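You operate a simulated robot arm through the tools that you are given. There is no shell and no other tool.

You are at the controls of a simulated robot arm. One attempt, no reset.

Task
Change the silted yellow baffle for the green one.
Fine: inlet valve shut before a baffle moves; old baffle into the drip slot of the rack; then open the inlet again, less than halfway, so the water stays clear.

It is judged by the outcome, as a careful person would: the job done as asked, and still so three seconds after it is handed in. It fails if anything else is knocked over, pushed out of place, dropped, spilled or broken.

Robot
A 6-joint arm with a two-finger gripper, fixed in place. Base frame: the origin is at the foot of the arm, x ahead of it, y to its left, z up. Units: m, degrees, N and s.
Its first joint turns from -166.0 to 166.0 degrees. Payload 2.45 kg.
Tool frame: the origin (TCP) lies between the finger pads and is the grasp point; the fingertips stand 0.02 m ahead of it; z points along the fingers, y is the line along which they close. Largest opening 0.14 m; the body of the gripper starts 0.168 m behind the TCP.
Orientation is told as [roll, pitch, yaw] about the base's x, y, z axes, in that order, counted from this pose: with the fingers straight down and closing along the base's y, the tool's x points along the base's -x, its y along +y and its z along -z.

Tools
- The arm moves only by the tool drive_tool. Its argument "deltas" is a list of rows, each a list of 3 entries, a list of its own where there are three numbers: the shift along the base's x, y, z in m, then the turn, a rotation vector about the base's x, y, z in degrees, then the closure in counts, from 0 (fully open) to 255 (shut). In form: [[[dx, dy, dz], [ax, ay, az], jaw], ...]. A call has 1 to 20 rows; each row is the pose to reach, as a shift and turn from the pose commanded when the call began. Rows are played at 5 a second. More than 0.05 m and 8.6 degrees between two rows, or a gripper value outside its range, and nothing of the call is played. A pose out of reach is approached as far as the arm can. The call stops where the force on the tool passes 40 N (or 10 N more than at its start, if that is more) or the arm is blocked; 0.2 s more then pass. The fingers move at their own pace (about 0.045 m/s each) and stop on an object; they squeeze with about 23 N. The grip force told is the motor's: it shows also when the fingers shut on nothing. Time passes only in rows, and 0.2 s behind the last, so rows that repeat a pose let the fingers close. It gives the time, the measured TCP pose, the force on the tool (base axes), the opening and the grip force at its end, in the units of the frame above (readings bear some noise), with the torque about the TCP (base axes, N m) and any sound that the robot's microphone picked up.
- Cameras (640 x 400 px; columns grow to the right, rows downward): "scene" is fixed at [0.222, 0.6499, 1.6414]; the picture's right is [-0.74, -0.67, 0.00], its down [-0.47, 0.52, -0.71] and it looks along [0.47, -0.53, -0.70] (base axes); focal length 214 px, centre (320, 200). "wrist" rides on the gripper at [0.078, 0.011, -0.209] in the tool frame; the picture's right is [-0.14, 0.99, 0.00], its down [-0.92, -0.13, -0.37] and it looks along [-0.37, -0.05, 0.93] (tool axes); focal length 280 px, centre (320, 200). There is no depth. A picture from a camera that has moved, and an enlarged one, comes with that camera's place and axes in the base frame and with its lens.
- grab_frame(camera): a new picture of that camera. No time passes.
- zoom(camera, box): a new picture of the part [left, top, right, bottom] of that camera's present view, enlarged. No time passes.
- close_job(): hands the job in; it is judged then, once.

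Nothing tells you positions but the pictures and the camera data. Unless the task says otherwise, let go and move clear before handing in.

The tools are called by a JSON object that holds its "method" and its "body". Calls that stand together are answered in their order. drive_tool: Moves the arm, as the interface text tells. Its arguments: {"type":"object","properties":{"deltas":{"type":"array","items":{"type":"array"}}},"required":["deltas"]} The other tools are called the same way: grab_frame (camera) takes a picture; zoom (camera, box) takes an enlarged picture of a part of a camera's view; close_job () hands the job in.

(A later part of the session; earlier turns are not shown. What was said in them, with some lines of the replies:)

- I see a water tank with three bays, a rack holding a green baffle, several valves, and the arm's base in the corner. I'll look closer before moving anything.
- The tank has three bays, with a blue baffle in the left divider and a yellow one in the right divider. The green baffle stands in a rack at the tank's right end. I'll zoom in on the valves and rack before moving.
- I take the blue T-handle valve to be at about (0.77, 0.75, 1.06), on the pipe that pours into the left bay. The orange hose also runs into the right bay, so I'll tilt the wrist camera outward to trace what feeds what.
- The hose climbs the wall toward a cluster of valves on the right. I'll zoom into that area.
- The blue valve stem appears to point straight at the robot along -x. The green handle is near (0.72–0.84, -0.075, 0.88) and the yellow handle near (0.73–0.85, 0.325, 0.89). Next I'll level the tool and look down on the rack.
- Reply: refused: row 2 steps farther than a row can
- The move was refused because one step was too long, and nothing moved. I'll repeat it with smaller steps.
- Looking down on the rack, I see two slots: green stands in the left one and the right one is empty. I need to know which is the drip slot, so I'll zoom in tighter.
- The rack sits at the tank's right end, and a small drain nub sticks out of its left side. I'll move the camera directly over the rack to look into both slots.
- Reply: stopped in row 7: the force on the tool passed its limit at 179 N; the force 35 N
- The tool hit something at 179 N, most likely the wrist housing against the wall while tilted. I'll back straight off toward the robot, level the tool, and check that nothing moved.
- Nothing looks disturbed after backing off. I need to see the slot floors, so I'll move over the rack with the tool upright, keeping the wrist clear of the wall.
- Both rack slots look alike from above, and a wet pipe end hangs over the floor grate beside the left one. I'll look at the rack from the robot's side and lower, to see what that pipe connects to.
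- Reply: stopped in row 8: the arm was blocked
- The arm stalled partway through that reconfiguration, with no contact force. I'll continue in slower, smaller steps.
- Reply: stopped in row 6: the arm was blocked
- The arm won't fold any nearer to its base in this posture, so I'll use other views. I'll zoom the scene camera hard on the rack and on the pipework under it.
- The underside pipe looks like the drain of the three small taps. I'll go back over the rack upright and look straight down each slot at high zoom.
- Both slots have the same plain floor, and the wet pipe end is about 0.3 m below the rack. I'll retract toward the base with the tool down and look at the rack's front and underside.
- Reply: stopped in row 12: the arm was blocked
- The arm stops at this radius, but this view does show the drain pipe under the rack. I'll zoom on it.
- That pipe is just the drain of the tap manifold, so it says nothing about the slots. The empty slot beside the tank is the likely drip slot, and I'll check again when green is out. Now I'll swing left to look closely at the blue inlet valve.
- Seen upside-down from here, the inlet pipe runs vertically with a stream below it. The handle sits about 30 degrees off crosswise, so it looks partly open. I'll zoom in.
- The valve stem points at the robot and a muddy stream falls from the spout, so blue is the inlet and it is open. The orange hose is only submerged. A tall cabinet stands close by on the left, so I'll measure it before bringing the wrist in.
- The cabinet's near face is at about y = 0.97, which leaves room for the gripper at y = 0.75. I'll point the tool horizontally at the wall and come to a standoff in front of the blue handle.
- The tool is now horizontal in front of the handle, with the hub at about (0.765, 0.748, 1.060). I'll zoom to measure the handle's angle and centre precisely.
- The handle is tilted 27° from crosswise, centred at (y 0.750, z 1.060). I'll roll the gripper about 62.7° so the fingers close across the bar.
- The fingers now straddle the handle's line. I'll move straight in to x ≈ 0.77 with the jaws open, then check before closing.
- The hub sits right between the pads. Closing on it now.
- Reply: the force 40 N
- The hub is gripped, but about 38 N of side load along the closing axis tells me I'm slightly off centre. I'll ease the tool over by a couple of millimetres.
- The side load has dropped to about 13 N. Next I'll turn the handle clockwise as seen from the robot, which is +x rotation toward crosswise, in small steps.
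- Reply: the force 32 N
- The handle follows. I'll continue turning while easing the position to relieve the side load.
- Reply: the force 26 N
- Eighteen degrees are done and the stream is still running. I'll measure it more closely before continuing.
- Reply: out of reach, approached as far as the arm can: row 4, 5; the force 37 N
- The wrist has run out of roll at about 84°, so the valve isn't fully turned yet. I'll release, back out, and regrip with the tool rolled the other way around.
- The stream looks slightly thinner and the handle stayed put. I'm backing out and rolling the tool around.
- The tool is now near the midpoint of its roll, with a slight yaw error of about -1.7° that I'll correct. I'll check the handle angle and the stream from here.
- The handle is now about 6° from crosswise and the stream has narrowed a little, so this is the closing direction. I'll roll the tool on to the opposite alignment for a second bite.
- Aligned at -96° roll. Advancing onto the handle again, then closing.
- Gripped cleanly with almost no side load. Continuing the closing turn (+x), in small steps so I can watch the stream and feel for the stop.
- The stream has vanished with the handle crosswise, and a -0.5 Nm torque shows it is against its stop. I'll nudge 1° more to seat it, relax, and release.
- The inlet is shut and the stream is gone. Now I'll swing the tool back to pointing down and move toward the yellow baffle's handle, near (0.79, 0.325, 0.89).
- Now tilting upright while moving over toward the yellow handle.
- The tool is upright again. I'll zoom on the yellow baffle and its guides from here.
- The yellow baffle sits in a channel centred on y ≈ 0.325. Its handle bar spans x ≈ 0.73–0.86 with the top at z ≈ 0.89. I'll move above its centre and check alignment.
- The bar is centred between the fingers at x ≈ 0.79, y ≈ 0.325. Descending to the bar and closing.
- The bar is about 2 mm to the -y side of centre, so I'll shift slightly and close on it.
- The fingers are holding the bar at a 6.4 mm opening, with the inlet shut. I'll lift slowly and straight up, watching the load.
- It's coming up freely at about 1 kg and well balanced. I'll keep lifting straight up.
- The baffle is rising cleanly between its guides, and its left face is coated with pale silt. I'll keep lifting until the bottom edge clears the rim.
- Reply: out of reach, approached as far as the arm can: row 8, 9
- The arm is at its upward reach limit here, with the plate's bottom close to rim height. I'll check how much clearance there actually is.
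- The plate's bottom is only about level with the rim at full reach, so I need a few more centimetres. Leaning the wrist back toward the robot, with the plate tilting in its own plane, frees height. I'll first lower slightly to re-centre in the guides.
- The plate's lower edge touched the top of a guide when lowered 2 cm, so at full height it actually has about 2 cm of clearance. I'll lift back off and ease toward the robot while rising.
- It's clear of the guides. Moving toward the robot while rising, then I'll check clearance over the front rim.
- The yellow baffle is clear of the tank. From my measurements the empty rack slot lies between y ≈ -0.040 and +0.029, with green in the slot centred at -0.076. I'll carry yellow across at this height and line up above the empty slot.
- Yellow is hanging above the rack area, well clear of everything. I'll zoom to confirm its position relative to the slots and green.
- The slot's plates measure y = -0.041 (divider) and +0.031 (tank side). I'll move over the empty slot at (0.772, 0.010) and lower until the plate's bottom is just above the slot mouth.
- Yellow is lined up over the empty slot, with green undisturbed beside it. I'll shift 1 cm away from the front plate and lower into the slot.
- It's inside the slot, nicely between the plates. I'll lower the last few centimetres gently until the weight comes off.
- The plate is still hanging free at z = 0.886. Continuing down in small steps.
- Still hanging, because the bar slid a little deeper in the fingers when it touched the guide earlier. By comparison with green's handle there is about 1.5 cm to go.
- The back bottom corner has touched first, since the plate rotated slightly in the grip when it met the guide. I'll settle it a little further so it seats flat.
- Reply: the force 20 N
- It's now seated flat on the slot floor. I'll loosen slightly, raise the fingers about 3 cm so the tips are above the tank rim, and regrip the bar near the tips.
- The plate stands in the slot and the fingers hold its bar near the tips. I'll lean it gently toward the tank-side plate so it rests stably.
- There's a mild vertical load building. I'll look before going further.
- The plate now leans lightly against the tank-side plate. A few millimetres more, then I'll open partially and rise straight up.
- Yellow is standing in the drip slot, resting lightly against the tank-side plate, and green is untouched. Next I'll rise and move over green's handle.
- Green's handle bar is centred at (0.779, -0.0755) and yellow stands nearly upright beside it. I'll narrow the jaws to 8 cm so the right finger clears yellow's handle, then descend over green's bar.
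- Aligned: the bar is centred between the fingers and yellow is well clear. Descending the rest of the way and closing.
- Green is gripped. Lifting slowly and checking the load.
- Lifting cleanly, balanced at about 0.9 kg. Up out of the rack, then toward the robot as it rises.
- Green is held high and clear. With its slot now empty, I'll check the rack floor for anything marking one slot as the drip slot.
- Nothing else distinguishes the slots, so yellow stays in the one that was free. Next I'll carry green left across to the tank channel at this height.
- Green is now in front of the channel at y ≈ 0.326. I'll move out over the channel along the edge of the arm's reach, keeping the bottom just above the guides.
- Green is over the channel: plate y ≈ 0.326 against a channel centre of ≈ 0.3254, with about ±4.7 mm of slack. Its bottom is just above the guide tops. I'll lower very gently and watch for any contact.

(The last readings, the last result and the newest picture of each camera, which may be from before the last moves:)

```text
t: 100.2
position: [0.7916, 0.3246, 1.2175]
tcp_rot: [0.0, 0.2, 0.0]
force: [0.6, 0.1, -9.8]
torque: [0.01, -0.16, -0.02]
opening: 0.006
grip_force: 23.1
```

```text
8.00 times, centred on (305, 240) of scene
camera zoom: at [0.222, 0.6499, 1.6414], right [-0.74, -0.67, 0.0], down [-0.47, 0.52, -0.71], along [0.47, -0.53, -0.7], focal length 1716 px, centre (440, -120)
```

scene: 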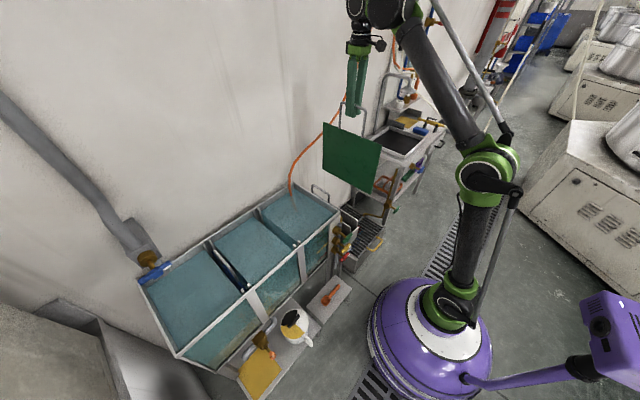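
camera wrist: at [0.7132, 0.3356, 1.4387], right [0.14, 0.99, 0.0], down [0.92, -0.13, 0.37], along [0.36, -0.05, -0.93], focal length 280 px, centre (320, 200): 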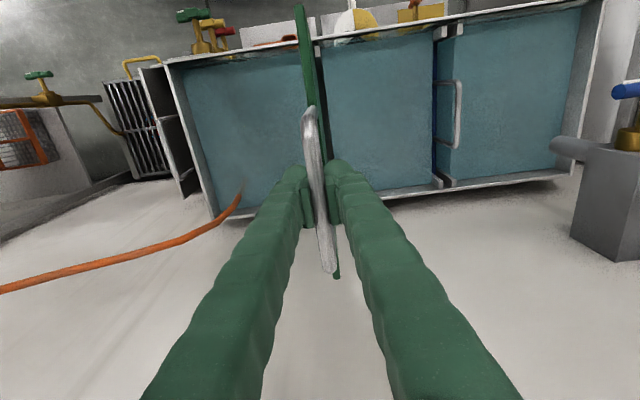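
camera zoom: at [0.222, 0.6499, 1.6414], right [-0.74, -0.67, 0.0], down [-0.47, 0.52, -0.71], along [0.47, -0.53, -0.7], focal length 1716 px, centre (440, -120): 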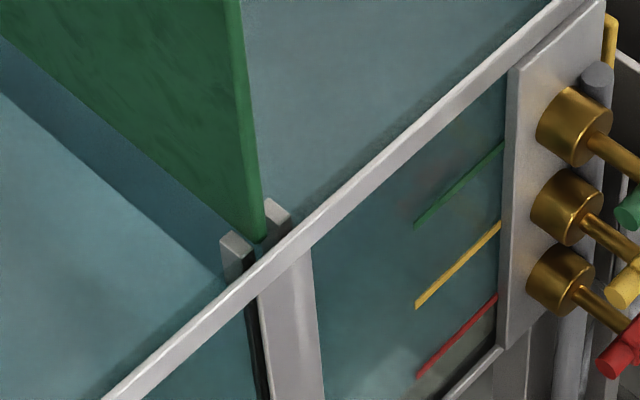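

The front edge is dropping right between the two guide posts with no contact force. Continuing down.

{"method": "drive_tool", "body": {"deltas": [[[0, 0, -0.008], [0, 0, 0], 255], [[0, 0, -0.016], [0, 0, 0], 255], [[0, 0, -0.024], [0, 0, 0], 255], [[0, 0, -0.032], [0, 0, 0], 255], [[0, 0, -0.04], [0, 0, 0], 255], [[0, 0, -0.04], [0, 0, 0], 255]]}}

{"method": "zoom", "body": {"camera": "scene", "box": [245, 175, 335, 265]}}

{"method": "grab_frame", "body": {"camera": "wrist"}}

```text
t: 101.6
position: [0.7919, 0.3254, 1.1773]
tcp_rot: [0.0, 0.1, 0.0]
force: [0.1, -0.3, -9.1]
torque: [-0.02, 0.01, -0.02]
opening: 0.006
grip_force: 23.4
```

```text
4.44 times, centred on (290, 220) of scene
camera zoom: at [0.222, 0.6499, 1.6414], right [-0.74, -0.67, 0.0], down [-0.47, 0.52, -0.71], along [0.47, -0.53, -0.7], focal length 953 px, centre (453, 111)
```

zoom: 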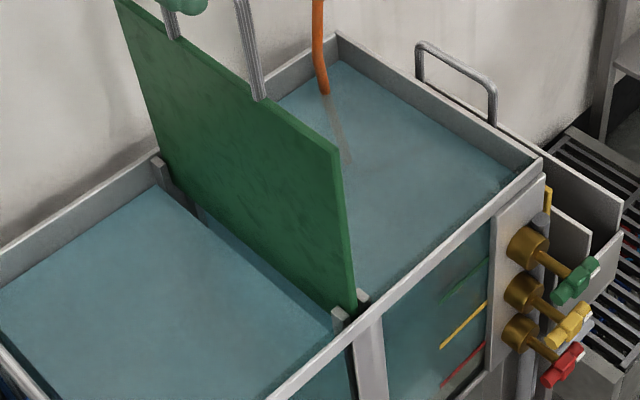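

```text
taken
camera wrist: at [0.7143, 0.3367, 1.3853], right [0.14, 0.99, 0.0], down [0.92, -0.13, 0.37], along [0.36, -0.05, -0.93], focal length 280 px, centre (320, 200)
```

wrist: 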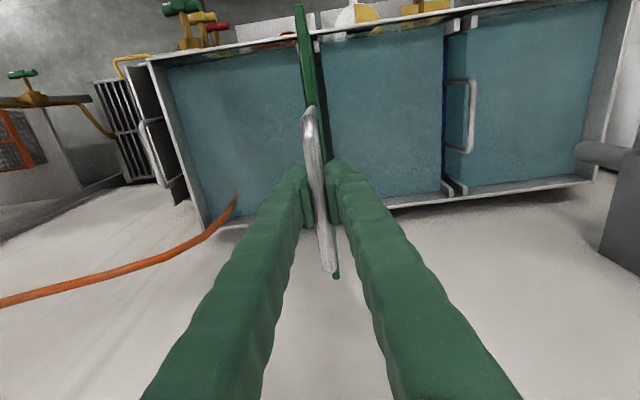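

It's sliding freely in both front and rear guides. Lowering the rest of the way in stages.

{"method": "drive_tool", "body": {"deltas": [[[0, 0, -0.02], [0, 0, 0], 255], [[0, 0, -0.04], [0, 0, 0], 255], [[0, 0, -0.06], [0, 0, 0], 255], [[0, 0, -0.08], [0, 0, 0], 255], [[0, 0, -0.1], [0, 0, 0], 255], [[0, 0, -0.12], [0, 0, 0], 255], [[0, 0, -0.14], [0, 0, 0], 255], [[0, 0, -0.16], [0, 0, 0], 255], [[0, 0, -0.18], [0, 0, 0], 255], [[0, 0, -0.2], [0, 0, 0], 255], [[0, 0, -0.22], [0, 0, 0], 255], [[0, 0, -0.24], [0, 0, 0], 255], [[0, 0, -0.255], [0, 0, 0], 255], [[0, 0, -0.27], [0, 0, 0], 255], [[0, 0, -0.28], [0, 0, 0], 255], [[0, 0, -0.28], [0, 0, 0], 255]]}}

{"method": "zoom", "body": {"camera": "scene", "box": [230, 160, 330, 250]}}

{"method": "grab_frame", "body": {"camera": "wrist"}}

```text
t: 105.0
position: [0.7916, 0.3247, 0.8981]
tcp_rot: [0.0, 0.1, -0.1]
force: [-0.9, 0.3, -9.6]
torque: [-0.01, 0.05, 0.0]
opening: 0.006
grip_force: 23.2
```

```text
4.44 times, centred on (280, 205) of scene
camera zoom: at [0.222, 0.6499, 1.6414], right [-0.74, -0.67, 0.0], down [-0.47, 0.52, -0.71], along [0.47, -0.53, -0.7], focal length 953 px, centre (498, 178)
```

zoom: 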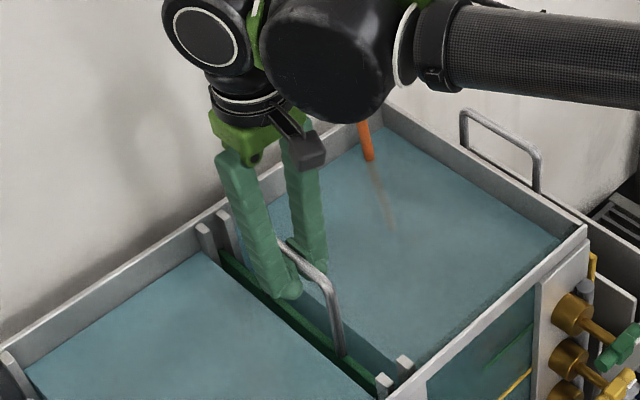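

```text
taken
camera wrist: at [0.7136, 0.3367, 1.1055], right [0.14, 0.99, 0.0], down [0.92, -0.13, 0.37], along [0.36, -0.05, -0.93], focal length 280 px, centre (320, 200)
```

wrist: 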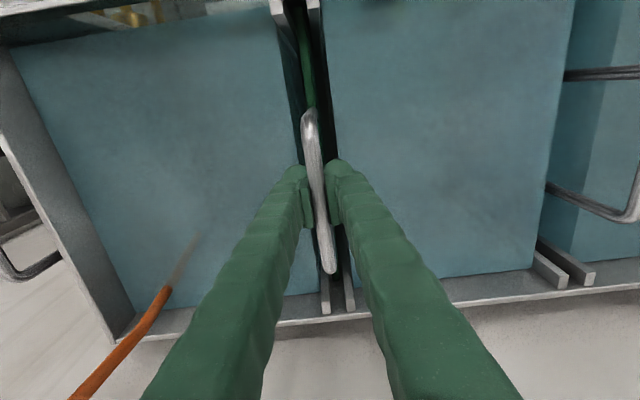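

Nearly down, and still hanging free at z = 0.898. Lowering in small steps until it seats.

{"method": "drive_tool", "body": {"deltas": [[[0, 0, -0.006], [0, 0, 0], 255], [[0, 0, -0.012], [0, 0, 0], 255], [[0, 0, -0.018], [0, 0, 0], 255], [[0, 0, -0.018], [0, 0, 0], 255]]}}

```text
t: 106.0
position: [0.792, 0.3257, 0.8789]
tcp_rot: [0.0, 0.1, 0.0]
force: [-0.8, 0.1, -8.7]
torque: [0.01, 0.35, -0.02]
opening: 0.006
grip_force: 23.1
```

{"method": "drive_tool", "body": {"deltas": [[[0, 0, -0.003], [0, 0, 0], 255], [[0, 0, -0.006], [0, 0, 0], 255], [[0, 0, -0.006], [0, 0, 0], 255]]}}

```text
t: 106.8
position: [0.7906, 0.3251, 0.8755]
tcp_rot: [0.0, 0.1, 0.0]
force: [3.0, 1.6, -1.9]
torque: [0.04, 0.16, 0.01]
opening: 0.006
grip_force: 22.5
```

The weight is coming off, so it's reaching the bottom. A little more to confirm it's fully seated.

{"method": "drive_tool", "body": {"deltas": [[[0, 0, -0.002], [0, 0, 0], 255], [[0, 0, -0.004], [0, 0, 0], 255], [[0, 0, -0.004], [0, 0, 0], 255]]}}

{"method": "zoom", "body": {"camera": "scene", "box": [230, 170, 330, 250]}}

{"method": "zoom", "body": {"camera": "wrist", "box": [270, 0, 370, 120]}}

```text
t: 107.6
position: [0.79, 0.3242, 0.8717]
tcp_rot: [0.2, 0.1, 0.1]
force: [5.2, 1.9, 18.6]
torque: [0.0, 0.1, -0.08]
opening: 0.0057
grip_force: 22.8
```

```text
5.00 times, centred on (280, 210) of scene
camera zoom: at [0.222, 0.6499, 1.6414], right [-0.74, -0.67, 0.0], down [-0.47, 0.52, -0.71], along [0.47, -0.53, -0.7], focal length 1072 px, centre (520, 150)
```

zoom: 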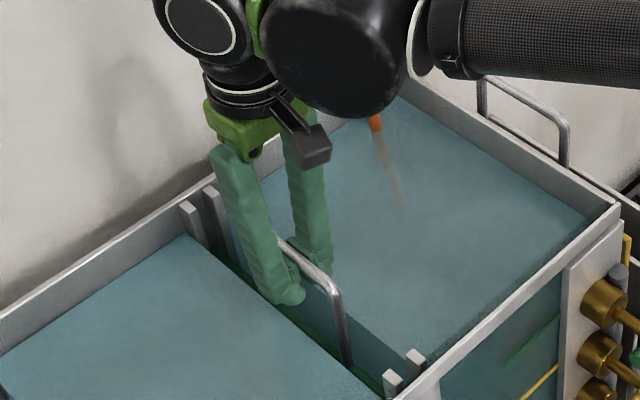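

```text
3.33 times, centred on (320, 60) of wrist
camera zoom: at [0.7127, 0.3364, 1.079], right [0.14, 0.99, 0.0], down [0.92, -0.13, 0.37], along [0.36, -0.05, -0.93], focal length 935 px, centre (320, 667)
```

zoom: 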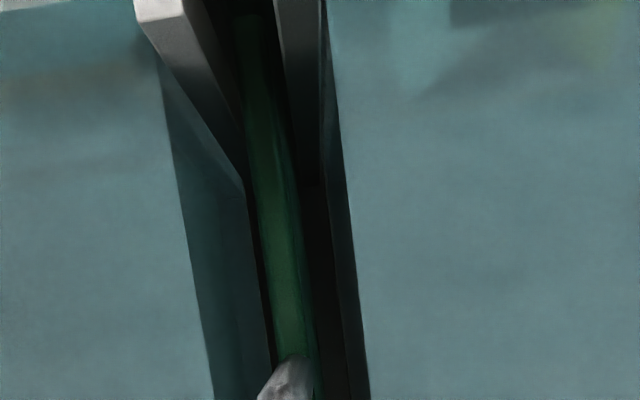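

Green is fully seated at the level yellow had. I'll ease off the pressure, open, and rise clear.

{"method": "drive_tool", "body": {"deltas": [[[0, 0, 0.003], [0, 0, 0], 255], [[0, 0, 0.003], [0, 0, 0], 220], [[0, 0, 0.003], [0, 0, 0], 150], [[0, 0, 0.003], [0, 0, 0], 100], [[0, 0, 0.003], [0, 0, 0], 100], [[0, 0, 0.003], [0, 0, 0], 100], [[0, 0, 0.02], [0, 0, 0], 100], [[0, 0, 0.05], [0, 0, 0], 100], [[0, 0, 0.08], [0, 0, 0], 100], [[0, 0, 0.12], [0, 0, 0], 100], [[-0.03, 0, 0.16], [0, 0, 0], 60], [[-0.07, 0, 0.19], [0, 0, 0], 0], [[-0.1, 0, 0.22], [0, 0, 0], 0], [[-0.13, 0, 0.25], [0, 0, 0], 0]]}}

{"method": "grab_frame", "body": {"camera": "wrist"}}

{"method": "zoom", "body": {"camera": "scene", "box": [240, 180, 370, 261]}}

{"method": "zoom", "body": {"camera": "wrist", "box": [270, 100, 400, 280]}}

```text
t: 110.6
position: [0.6631, 0.3278, 1.1188]
tcp_rot: [0.0, 0.1, -0.1]
force: [-0.2, 0.1, 0.3]
torque: [-0.01, 0.06, 0.03]
opening: 0.1401
grip_force: 0.1
```

```text
taken
camera wrist: at [0.5857, 0.34, 1.327], right [0.14, 0.99, 0.0], down [0.92, -0.13, 0.37], along [0.36, -0.05, -0.93], focal length 280 px, centre (320, 200)
```

wrist: 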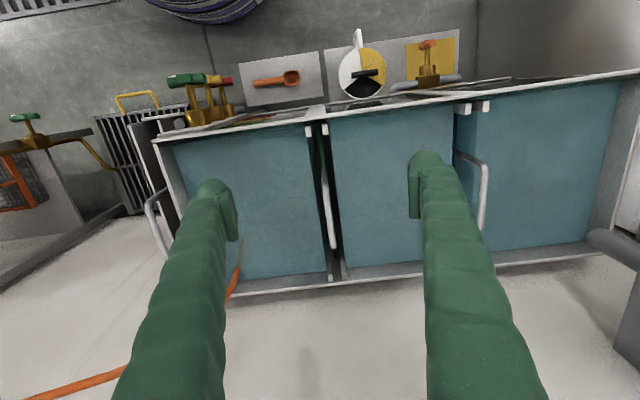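

```text
4.92 times, centred on (305, 220) of scene
camera zoom: at [0.222, 0.6499, 1.6414], right [-0.74, -0.67, 0.0], down [-0.47, 0.52, -0.71], along [0.47, -0.53, -0.7], focal length 1056 px, centre (394, 99)
```

zoom: 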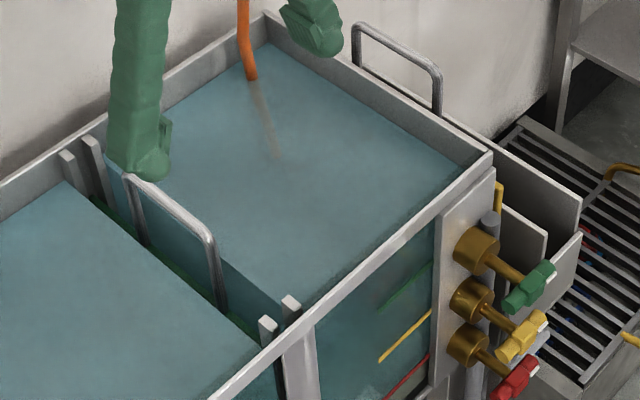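

```text
2.22 times, centred on (335, 190) of wrist
camera zoom: at [0.5857, 0.34, 1.327], right [0.14, 0.99, 0.0], down [0.92, -0.13, 0.37], along [0.36, -0.05, -0.93], focal length 623 px, centre (287, 222)
```

zoom: 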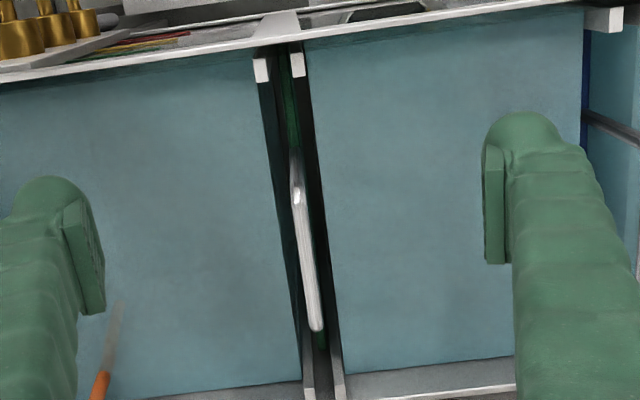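

Green sits in the channel with its handle upright, and everything else is as it was. Now I'll go back to the inlet valve to reopen it partway, raising and reversing my earlier path.

{"method": "drive_tool", "body": {"deltas": [[[-0.02, 0, 0.04], [0, 0, 0], 0], [[-0.04, 0, 0.085], [0, 0, 0], 0], [[-0.058, 0, 0.13], [0, 0, 0], 0], [[-0.068, 0.016, 0.13], [0, -7.5, 0], 0], [[-0.078, 0.032, 0.13], [0, -15, 0], 0], [[-0.088, 0.048, 0.13], [0, -22.5, 0], 0], [[-0.098, 0.064, 0.13], [0, -30, 0], 0], [[-0.108, 0.08, 0.13], [0, -37.5, 0], 0], [[-0.118, 0.098, 0.13], [0, -45, 0], 0], [[-0.128, 0.115, 0.13], [0, -52.5, 0], 0], [[-0.138, 0.132, 0.13], [0, -60, 0], 0], [[-0.148, 0.148, 0.13], [0, -67.5, 0], 0], [[-0.158, 0.164, 0.13], [0, -75, 0], 0], [[-0.168, 0.18, 0.125], [0, -82.5, 0], 0], [[-0.176, 0.196, 0.12], [0, -90, 0], 0], [[-0.176, 0.196, 0.12], [0, -90, 0], 0]]}}

{"method": "grab_frame", "body": {"camera": "wrist"}}

```text
t: 114.0
position: [0.4844, 0.5205, 1.241]
tcp_rot: [105.4, -90.1, -105.4]
force: [0.3, 0.5, 1.1]
torque: [0.03, -0.02, -0.03]
opening: 0.1398
grip_force: 0.1
```

```text
taken
camera wrist: at [0.2745, 0.5322, 1.1615], right [0.0, 0.99, 0.14], down [-0.37, -0.13, 0.92], along [0.93, -0.05, 0.37], focal length 280 px, centre (320, 200)
```

wrist: 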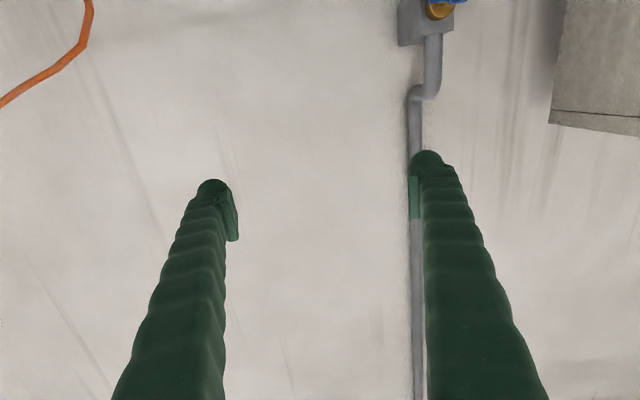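

Tool horizontal. Now roll to the alignment for the crosswise handle while moving to the standoff in front of it.

{"method": "drive_tool", "body": {"deltas": [[[0.007, 0.019, -0.015], [-7.5, 0, 0], 0], [[0.014, 0.038, -0.03], [-15, 0, 0], 0], [[0.02, 0.058, -0.045], [-22.5, 0, 0], 0], [[0.027, 0.077, -0.06], [-30, 0, 0], 0], [[0.034, 0.096, -0.075], [-37.5, 0, 0], 0], [[0.04, 0.115, -0.09], [-45, 0, 0], 0], [[0.047, 0.134, -0.105], [-52.5, 0, 0], 0], [[0.054, 0.154, -0.12], [-60, 0, 0], 0], [[0.061, 0.173, -0.136], [-67.5, 0, 0], 0], [[0.068, 0.192, -0.151], [-75, 0, 0], 0], [[0.074, 0.211, -0.166], [-82.5, 0, 0], 0], [[0.081, 0.23, -0.181], [-90, 0, 0], 0], [[0.081, 0.23, -0.181], [-90, 0, 0], 0]]}}

{"method": "grab_frame", "body": {"camera": "wrist"}}

{"method": "zoom", "body": {"camera": "wrist", "box": [270, 90, 370, 190]}}

{"method": "zoom", "body": {"camera": "scene", "box": [110, 220, 230, 310]}}

```text
t: 116.8
position: [0.5677, 0.751, 1.0594]
tcp_rot: [-90.0, 0.1, 90.0]
force: [-0.6, -0.5, 0.5]
torque: [-0.01, -0.02, -0.01]
opening: 0.14
grip_force: 0.0
```

```text
taken
camera wrist: at [0.3594, 0.6737, 1.0478], right [0.0, 0.14, -0.99], down [-0.37, 0.92, 0.13], along [0.93, 0.36, 0.05], focal length 280 px, centre (320, 200)
```

wrist: 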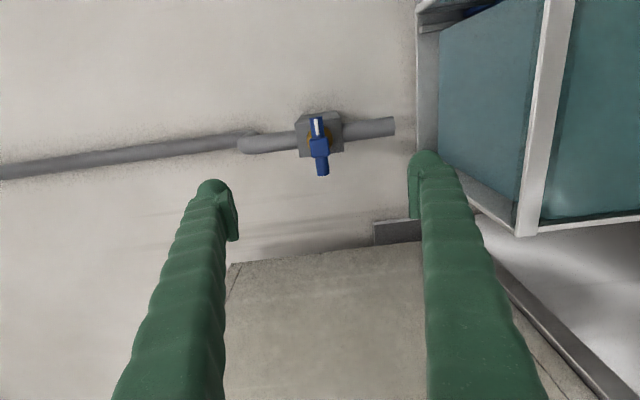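

```text
4.00 times, centred on (320, 140) of wrist
camera zoom: at [0.3594, 0.6737, 1.0478], right [0.0, 0.14, -0.99], down [-0.37, 0.92, 0.13], along [0.93, 0.36, 0.05], focal length 1122 px, centre (320, 440)
```

zoom: 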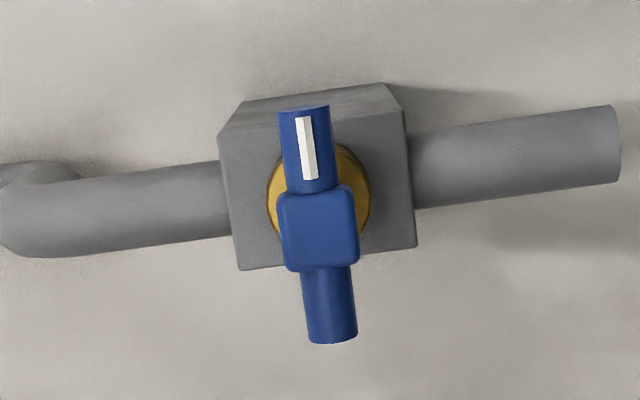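

```text
4.44 times, centred on (170, 265) of scene
camera zoom: at [0.222, 0.6499, 1.6414], right [-0.74, -0.67, 0.0], down [-0.47, 0.52, -0.71], along [0.47, -0.53, -0.7], focal length 953 px, centre (987, -89)
```

zoom: 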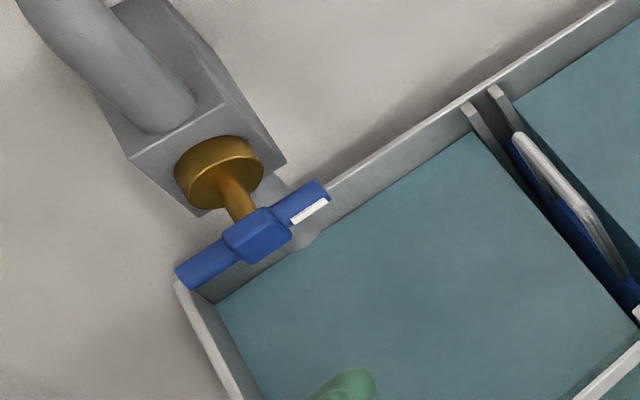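

Aligned squarely on the shut handle, with no stream. Advancing and closing on it.

{"method": "drive_tool", "body": {"deltas": [[[0.04, 0, 0], [0, 0, 0], 0], [[0.08, -0.001, 0], [0, 0, 0], 0], [[0.12, -0.001, 0], [0, 0, 0], 0], [[0.16, -0.001, 0], [0, 0, 0], 0], [[0.185, -0.001, 0], [0, 0, 0], 0], [[0.199, -0.001, 0], [0, 0, 0], 0], [[0.199, -0.001, 0], [0, 0, 0], 150], [[0.199, -0.001, 0], [0, 0, 0], 200], [[0.199, -0.001, 0], [0, 0, 0], 255], [[0.199, -0.001, 0], [0, 0, 0], 255], [[0.199, -0.001, 0], [0, 0, 0], 255], [[0.199, -0.001, 0], [0, 0, 0], 255], [[0.199, -0.001, 0], [0, 0, 0], 255], [[0.199, -0.001, 0], [0, 0, 0], 255], [[0.199, -0.001, 0], [0, 0, 0], 255]]}}

```text
t: 120.0
position: [0.7636, 0.7478, 1.0589]
tcp_rot: [-90.1, 0.1, 89.9]
force: [13.4, 6.5, 22.0]
torque: [0.01, -0.08, 0.25]
opening: 0.0157
grip_force: 39.2
```

Gripped with some side load. I'll ease the position, then turn open (−x) in small steps.

{"method": "drive_tool", "body": {"deltas": [[[0.001, 0.0005, 0.001], [0, 0, 0], 255], [[0.001, 0.001, 0.0015], [0, 0, 0], 255], [[0.001, 0.001, 0.0015], [0, 0, 0], 255]]}}

```text
t: 120.8
position: [0.7648, 0.7476, 1.0603]
tcp_rot: [-89.9, -0.2, 89.8]
force: [-5.7, -15.7, -8.7]
torque: [-0.02, 0.06, -0.09]
opening: 0.0155
grip_force: 41.9
```

{"method": "drive_tool", "body": {"deltas": [[[0, -0.0005, -0.0005], [0, 0, 0], 255], [[0, -0.0005, -0.0005], [-3, 0, 0], 255], [[0, -0.0005, -0.0005], [-6, 0, 0], 255], [[0, -0.0005, -0.0005], [-9, 0, 0], 255], [[0, -0.0005, -0.0005], [-9, 0, 0], 255]]}}

{"method": "grab_frame", "body": {"camera": "wrist"}}

{"method": "zoom", "body": {"camera": "scene", "box": [110, 220, 230, 310]}}

```text
t: 122.0
position: [0.7649, 0.7488, 1.0598]
tcp_rot: [-90.0, 9.0, 89.9]
force: [-8.3, -19.9, -12.2]
torque: [0.03, 0.06, -0.11]
opening: 0.0151
grip_force: 41.3
```

```text
taken
camera wrist: at [0.5569, 0.6706, 1.0608], right [0.0, -0.02, -1.0], down [-0.37, 0.93, -0.02], along [0.93, 0.37, -0.01], focal length 280 px, centre (320, 200)
```

wrist: 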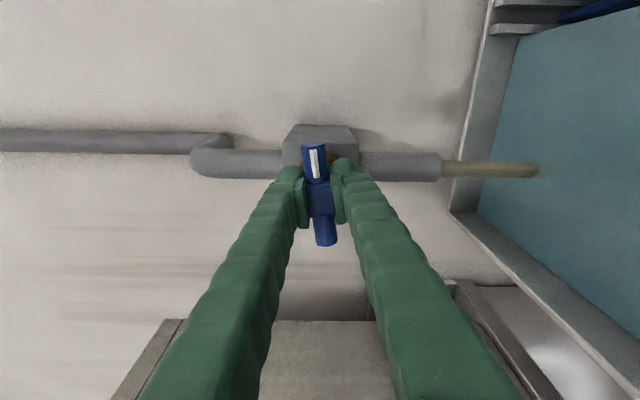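

```text
4.44 times, centred on (170, 265) of scene
camera zoom: at [0.222, 0.6499, 1.6414], right [-0.74, -0.67, 0.0], down [-0.47, 0.52, -0.71], along [0.47, -0.53, -0.7], focal length 953 px, centre (987, -89)
```

zoom: 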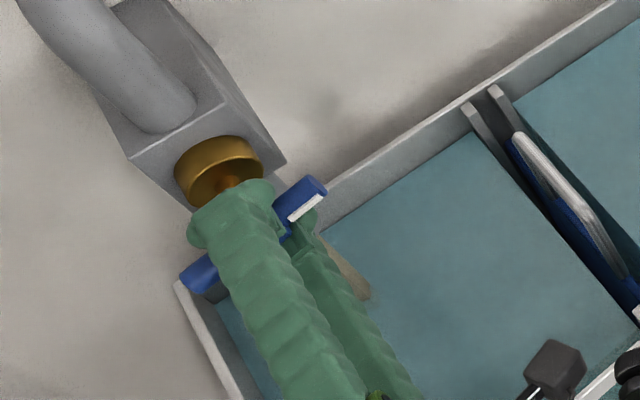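

The stream is back at 9° of opening. I'll continue to roughly 24°, about a quarter of the quarter-turn and well under halfway.

{"method": "drive_tool", "body": {"deltas": [[[-0.0005, -0.001, -0.0005], [0, 0, 0], 255], [[-0.0005, -0.001, -0.0005], [-3, 0, 0], 255], [[-0.0005, -0.001, -0.0005], [-6, 0, 0], 255], [[-0.0005, -0.001, -0.0005], [-9, 0, 0], 255], [[-0.0005, -0.001, -0.0005], [-12, 0, 0], 255], [[-0.0005, -0.001, -0.0005], [-15, 0, 0], 255], [[-0.0005, -0.001, -0.0005], [-15, 0, 0], 255]]}}

{"method": "grab_frame", "body": {"camera": "wrist"}}

{"method": "zoom", "body": {"camera": "scene", "box": [110, 220, 230, 310]}}

```text
t: 123.6
position: [0.7652, 0.7488, 1.0602]
tcp_rot: [-90.0, 24.0, 89.9]
force: [15.9, -6.8, 15.0]
torque: [0.01, 0.01, 0.05]
opening: 0.0149
grip_force: 41.2
```

```text
taken
camera wrist: at [0.557, 0.6738, 1.0813], right [0.0, -0.28, -0.96], down [-0.37, 0.89, -0.26], along [0.93, 0.35, -0.1], focal length 280 px, centre (320, 200)
```

wrist: 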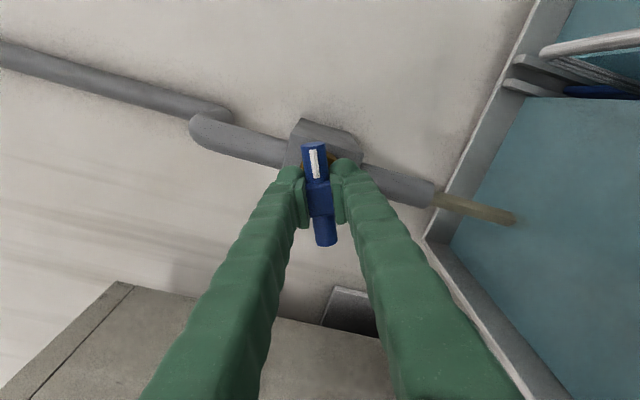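

```text
4.44 times, centred on (170, 265) of scene
camera zoom: at [0.222, 0.6499, 1.6414], right [-0.74, -0.67, 0.0], down [-0.47, 0.52, -0.71], along [0.47, -0.53, -0.7], focal length 953 px, centre (987, -89)
```

zoom: 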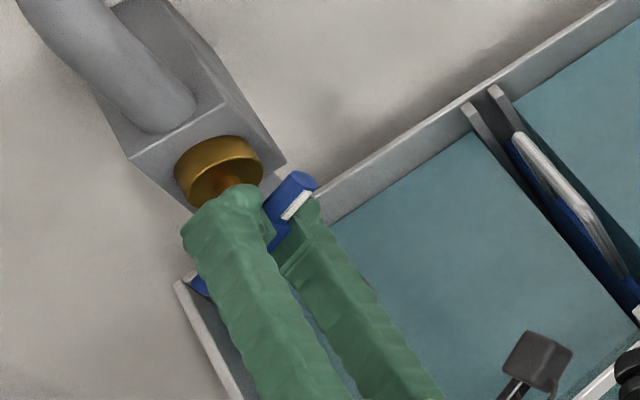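

The valve is at 24° with the stream running. I'll relieve the side load, release, and back straight out.

{"method": "drive_tool", "body": {"deltas": [[[0.0007, -0.0003, 0.0007], [0, 0, 0], 255], [[0.0007, -0.0003, 0.0007], [0, 0, 0], 200], [[0.0007, -0.0003, 0.0007], [0, 0, 0], 100], [[0.0007, -0.0003, 0.0007], [0, 0, 0], 0], [[0.0007, -0.0003, 0.0007], [0, 0, 0], 0], [[0.0007, -0.0003, 0.0007], [0, 0, 0], 0], [[0.0007, -0.0003, 0.0007], [0, 0, 0], 0], [[-0.04, 0, 0], [0, 0, 0], 0], [[-0.08, 0, 0], [0, 0, 0], 0], [[-0.12, 0, 0], [0, 0, 0], 0], [[-0.16, 0, 0], [0, 0, 0], 0], [[-0.2, 0, 0], [0, 0, 0], 0]]}}

{"method": "grab_frame", "body": {"camera": "wrist"}}

{"method": "zoom", "body": {"camera": "wrist", "box": [270, 90, 370, 190]}}

{"method": "zoom", "body": {"camera": "scene", "box": [110, 220, 230, 310]}}

```text
t: 126.2
position: [0.5663, 0.7509, 1.0614]
tcp_rot: [-90.1, 24.0, 89.9]
force: [-0.3, -0.5, 0.8]
torque: [-0.01, -0.03, 0.01]
opening: 0.14
grip_force: 0.0
```

```text
taken
camera wrist: at [0.3575, 0.6762, 1.0824], right [0.0, -0.28, -0.96], down [-0.37, 0.89, -0.26], along [0.93, 0.35, -0.1], focal length 280 px, centre (320, 200)
```

wrist: 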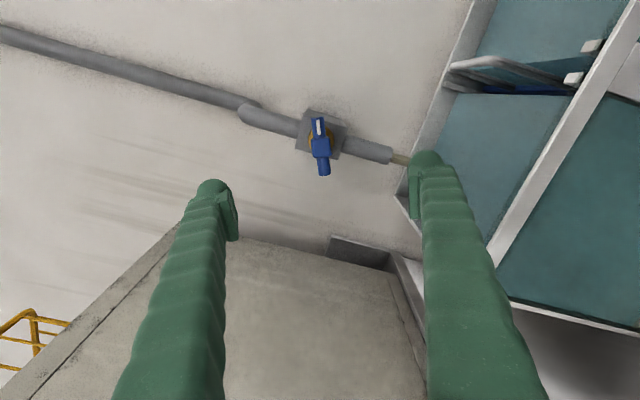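

```text
4.00 times, centred on (320, 140) of wrist
camera zoom: at [0.3575, 0.6762, 1.0824], right [0.0, -0.28, -0.96], down [-0.37, 0.89, -0.26], along [0.93, 0.35, -0.1], focal length 1122 px, centre (320, 440)
```

zoom: 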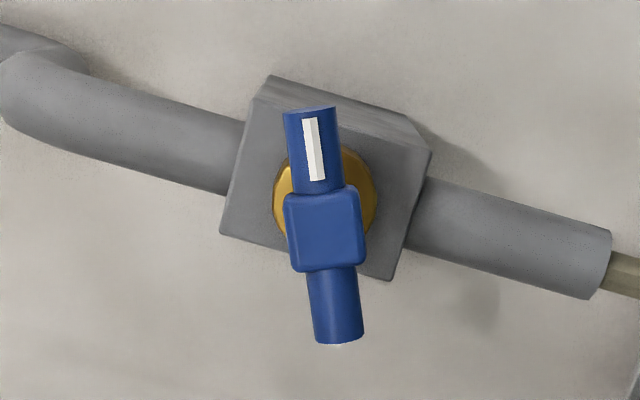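

```text
4.44 times, centred on (170, 265) of scene
camera zoom: at [0.222, 0.6499, 1.6414], right [-0.74, -0.67, 0.0], down [-0.47, 0.52, -0.71], along [0.47, -0.53, -0.7], focal length 953 px, centre (987, -89)
```

zoom: 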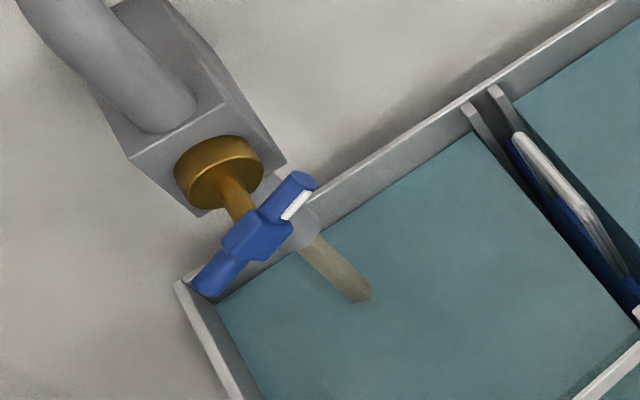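

The inlet is open about a quarter with a steady stream, and the handle is free of the gripper. I'll swing the tool back upright to inspect the final state of the rack and tank.

{"method": "drive_tool", "body": {"deltas": [[[-0.005, -0.015, 0.012], [7.6, 0, 0], 0], [[-0.01, -0.03, 0.024], [15.2, 0, 0], 0], [[-0.016, -0.046, 0.036], [22.8, 0, 0], 0], [[-0.021, -0.061, 0.048], [30.4, 0, 0], 0], [[-0.027, -0.077, 0.06], [38, 0, 0], 0], [[-0.032, -0.092, 0.072], [45.6, 0, 0], 0], [[-0.037, -0.107, 0.084], [53.2, 0, 0], 0], [[-0.043, -0.123, 0.096], [60.8, 0, 0], 0], [[-0.048, -0.138, 0.108], [68.4, 0, 0], 0], [[-0.053, -0.153, 0.12], [76, 0, 0], 0], [[-0.059, -0.169, 0.132], [83.6, 0, 0], 0], [[-0.064, -0.184, 0.144], [91.2, 0, 0], 0], [[-0.07, -0.2, 0.156], [98.8, 0, 0], 0], [[-0.075, -0.215, 0.168], [106.4, 0, 0], 0], [[-0.08, -0.23, 0.18], [114, 0, 0], 0], [[-0.08, -0.23, 0.18], [114, 0, 0], 0]]}}

{"method": "drive_tool", "body": {"deltas": [[[0.01, -0.015, 0.005], [0, 7.5, 0], 0], [[0.02, -0.03, 0.01], [0, 15, 0], 0], [[0.03, -0.045, 0.01], [0, 22.5, 0], 0], [[0.04, -0.06, 0.01], [0, 30, 0], 0], [[0.05, -0.08, 0.01], [0, 37.5, 0], 0], [[0.06, -0.1, 0.01], [0, 45, 0], 0], [[0.07, -0.12, 0.01], [0, 52.5, 0], 0], [[0.08, -0.135, 0.01], [0, 60, 0], 0], [[0.09, -0.15, 0.01], [0, 67.5, 0], 0], [[0.1, -0.165, 0.01], [0, 75, 0], 0], [[0.11, -0.18, 0.01], [0, 82.5, 0], 0], [[0.12, -0.196, 0.01], [0, 90, 0], 0], [[0.12, -0.196, 0.01], [0, 90, 0], 0]]}}

{"method": "grab_frame", "body": {"camera": "wrist"}}

{"method": "grab_frame", "body": {"camera": "scene"}}

```text
t: 129.6
position: [0.4849, 0.5191, 1.2412]
tcp_rot: [53.4, -89.9, -53.5]
force: [0.0, -0.9, 0.8]
torque: [-0.02, 0.01, 0.01]
opening: 0.1398
grip_force: 0.0
```

```text
t: 132.4
position: [0.6041, 0.3238, 1.2505]
tcp_rot: [0.1, 0.1, 0.0]
force: [-0.8, 1.0, -0.2]
torque: [0.01, -0.02, -0.01]
opening: 0.1401
grip_force: 0.0
```

```text
taken
camera wrist: at [0.5268, 0.3356, 1.4587], right [0.14, 0.99, 0.0], down [0.92, -0.13, 0.37], along [0.36, -0.05, -0.93], focal length 280 px, centre (320, 200)
```

wrist: 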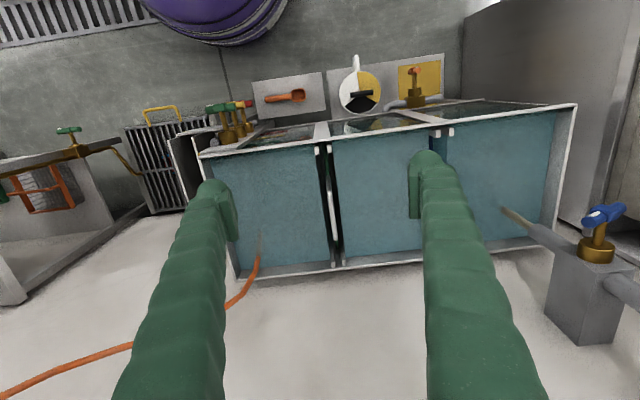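

```text
taken
```

scene: 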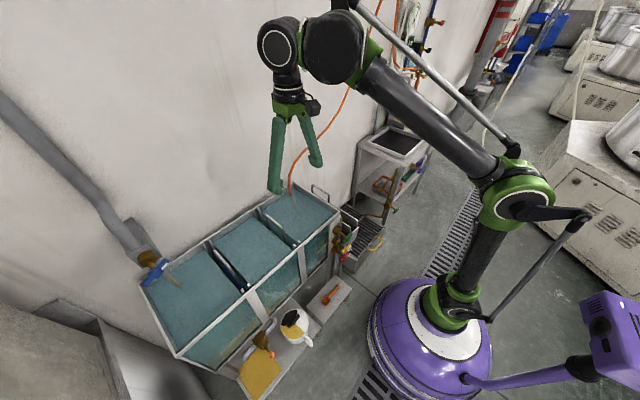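

The tank looks right from here. I'll move over the rack for a last careful look into both slots, now that green is out.

{"method": "drive_tool", "body": {"deltas": [[[0.01, -0.04, 0], [0, 0, 0], 0], [[0.02, -0.08, 0], [0, 0, 0], 0], [[0.03, -0.12, 0], [0, 0, 0], 0], [[0.04, -0.16, 0], [0, 0, 0], 0], [[0.05, -0.2, 0], [0, 0, 0], 0], [[0.06, -0.24, 0], [0, 0, 0], 0], [[0.08, -0.28, 0], [0, 0, 0], 0], [[0.1, -0.32, 0], [0, 0, 0], 0], [[0.12, -0.36, -0.02], [0, 0, 0], 0], [[0.14, -0.395, -0.04], [0, 0, 0], 0], [[0.14, -0.395, -0.04], [0, 0, 0], 0]]}}

{"method": "grab_frame", "body": {"camera": "wrist"}}

{"method": "zoom", "body": {"camera": "wrist", "box": [290, 30, 390, 110]}}

{"method": "zoom", "body": {"camera": "wrist", "box": [290, 90, 390, 210]}}

```text
t: 134.8
position: [0.7467, -0.0737, 1.2108]
tcp_rot: [-0.1, 0.1, 0.0]
force: [0.8, -0.4, 0.5]
torque: [-0.01, -0.03, 0.02]
opening: 0.14
grip_force: 0.0
```

```text
taken
camera wrist: at [0.6681, -0.061, 1.4172], right [0.14, 0.99, 0.0], down [0.92, -0.13, 0.37], along [0.36, -0.05, -0.93], focal length 280 px, centre (320, 200)
```

wrist: 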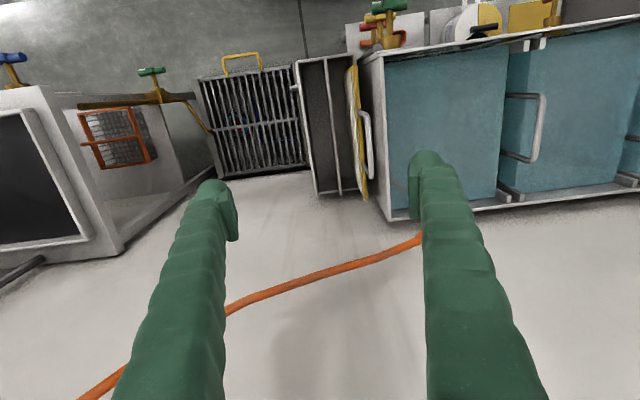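

```text
5.00 times, centred on (340, 70) of wrist
camera zoom: at [0.6681, -0.061, 1.4172], right [0.14, 0.99, 0.0], down [0.92, -0.13, 0.37], along [0.36, -0.05, -0.93], focal length 1402 px, centre (220, 850)
```

zoom: 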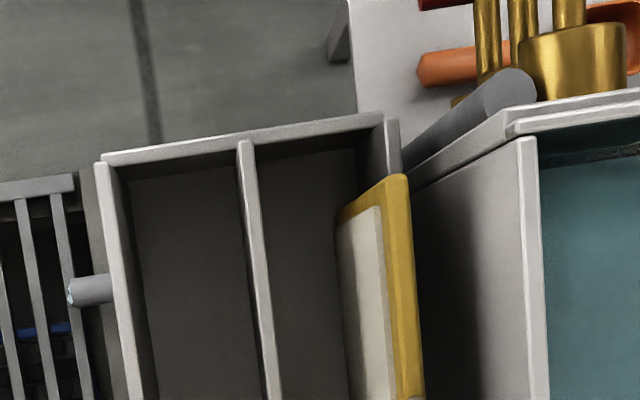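

```text
3.33 times, centred on (340, 150) of wrist
camera zoom: at [0.6681, -0.061, 1.4172], right [0.14, 0.99, 0.0], down [0.92, -0.13, 0.37], along [0.36, -0.05, -0.93], focal length 935 px, centre (253, 367)
```

zoom: 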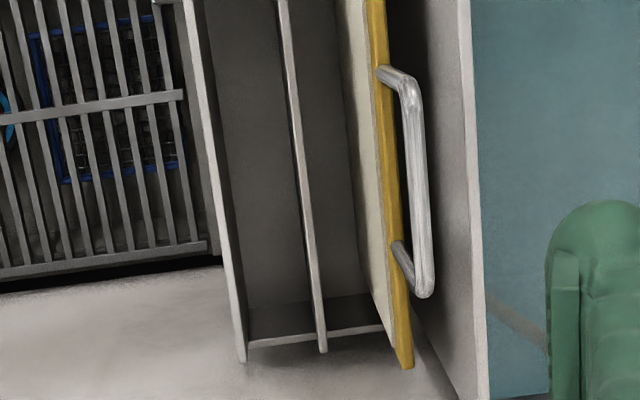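

Both slots have identical plain floors. Yellow has stood stably in the free slot since I released it, and nothing else has moved. I'll move the arm up and clear, then do a final check of the valve and baffle.

{"method": "drive_tool", "body": {"deltas": [[[-0.03, 0.02, 0.02], [0, 0, 0], 0], [[-0.06, 0.04, 0.04], [0, 0, 0], 0], [[-0.09, 0.06, 0.06], [0, 0, 0], 0], [[-0.12, 0.08, 0.08], [0, 0, 0], 0], [[-0.15, 0.1, 0.1], [0, 0, 0], 0], [[-0.18, 0.12, 0.12], [0, 0, 0], 0], [[-0.21, 0.14, 0.14], [0, 0, 0], 0], [[-0.24, 0.16, 0.15], [0, 0, 0], 0], [[-0.27, 0.18, 0.16], [0, 0, 0], 0], [[-0.27, 0.18, 0.16], [0, 0, 0], 0]]}}

{"method": "grab_frame", "body": {"camera": "scene"}}

{"method": "zoom", "body": {"camera": "scene", "box": [120, 170, 380, 332]}}

{"method": "zoom", "body": {"camera": "wrist", "box": [200, 80, 440, 240]}}

{"method": "zoom", "body": {"camera": "scene", "box": [250, 190, 346, 250]}}

```text
t: 137.0
position: [0.4729, 0.1084, 1.3691]
tcp_rot: [0.1, 0.1, 0.0]
force: [-1.0, 0.6, 0.1]
torque: [-0.01, 0.01, 0.02]
opening: 0.1399
grip_force: 0.0
```

```text
taken
```

scene: 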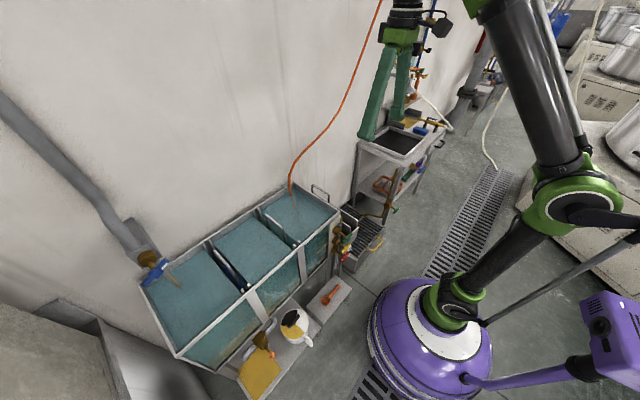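

```text
2.46 times, centred on (250, 251) of scene
camera zoom: at [0.222, 0.6499, 1.6414], right [-0.74, -0.67, 0.0], down [-0.47, 0.52, -0.71], along [0.47, -0.53, -0.7], focal length 528 px, centre (492, 74)
```

zoom: 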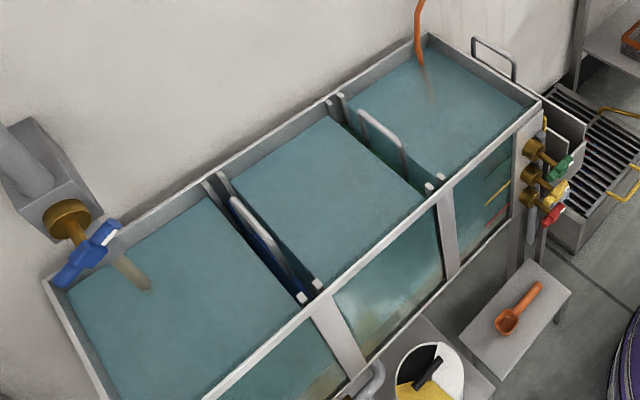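

```text
2.50 times, centred on (320, 160) of wrist
camera zoom: at [0.3963, 0.1204, 1.5769], right [0.14, 0.99, 0.0], down [0.92, -0.13, 0.37], along [0.36, -0.05, -0.93], focal length 701 px, centre (320, 300)
```

zoom: 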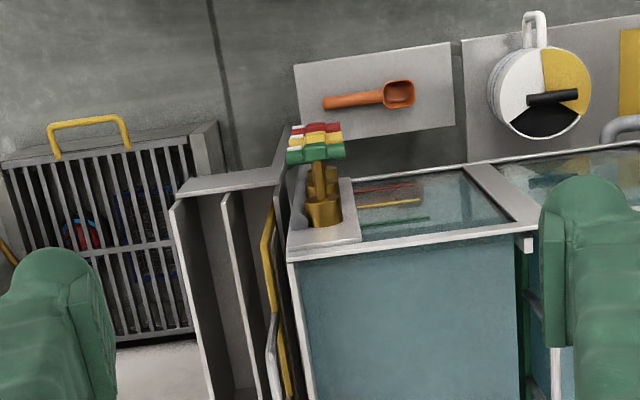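

```text
6.67 times, centred on (298, 220) of scene
camera zoom: at [0.222, 0.6499, 1.6414], right [-0.74, -0.67, 0.0], down [-0.47, 0.52, -0.71], along [0.47, -0.53, -0.7], focal length 1430 px, centre (467, 67)
```

zoom: 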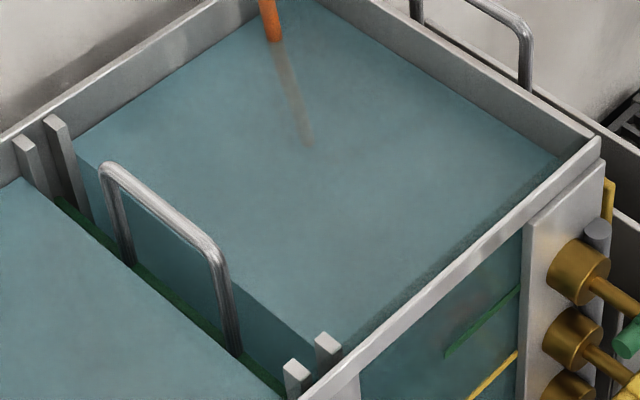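

The green baffle is exactly where the yellow one stood, and the yellow one rests in the rack's free slot. The inlet is running at about a quarter open and the water looks clear. The arm is empty and clear of everything, so I'm handing in.

{"method": "close_job", "body": {}}

```text
The job is handed in.
```

The baffle swap is finished and handed in. The green baffle is in the tank channel, and the silted yellow one is in the rack.

- **Inlet valve:** I shut the blue valve before moving either baffle, and the stream stopped. It is now open about 24°. That is roughly a quarter if it is a quarter-turn valve, which I did not test. The water looked clear at the end.
- **Green baffle:** it is fully seated, with its handle exactly where the yellow one's was.
- **Yellow baffle:** it stands in the slot next to the tank, leaning slightly toward the tank-side plate. Nothing marks either slot as the drip slot, so I used the one that was empty at the start.
- **Contacts:** while I was looking around early on, the wrist hit something hard, probably the wall (179 N). The yellow baffle also pressed briefly on a tank guide post as it came out. I saw nothing moved or damaged from either.
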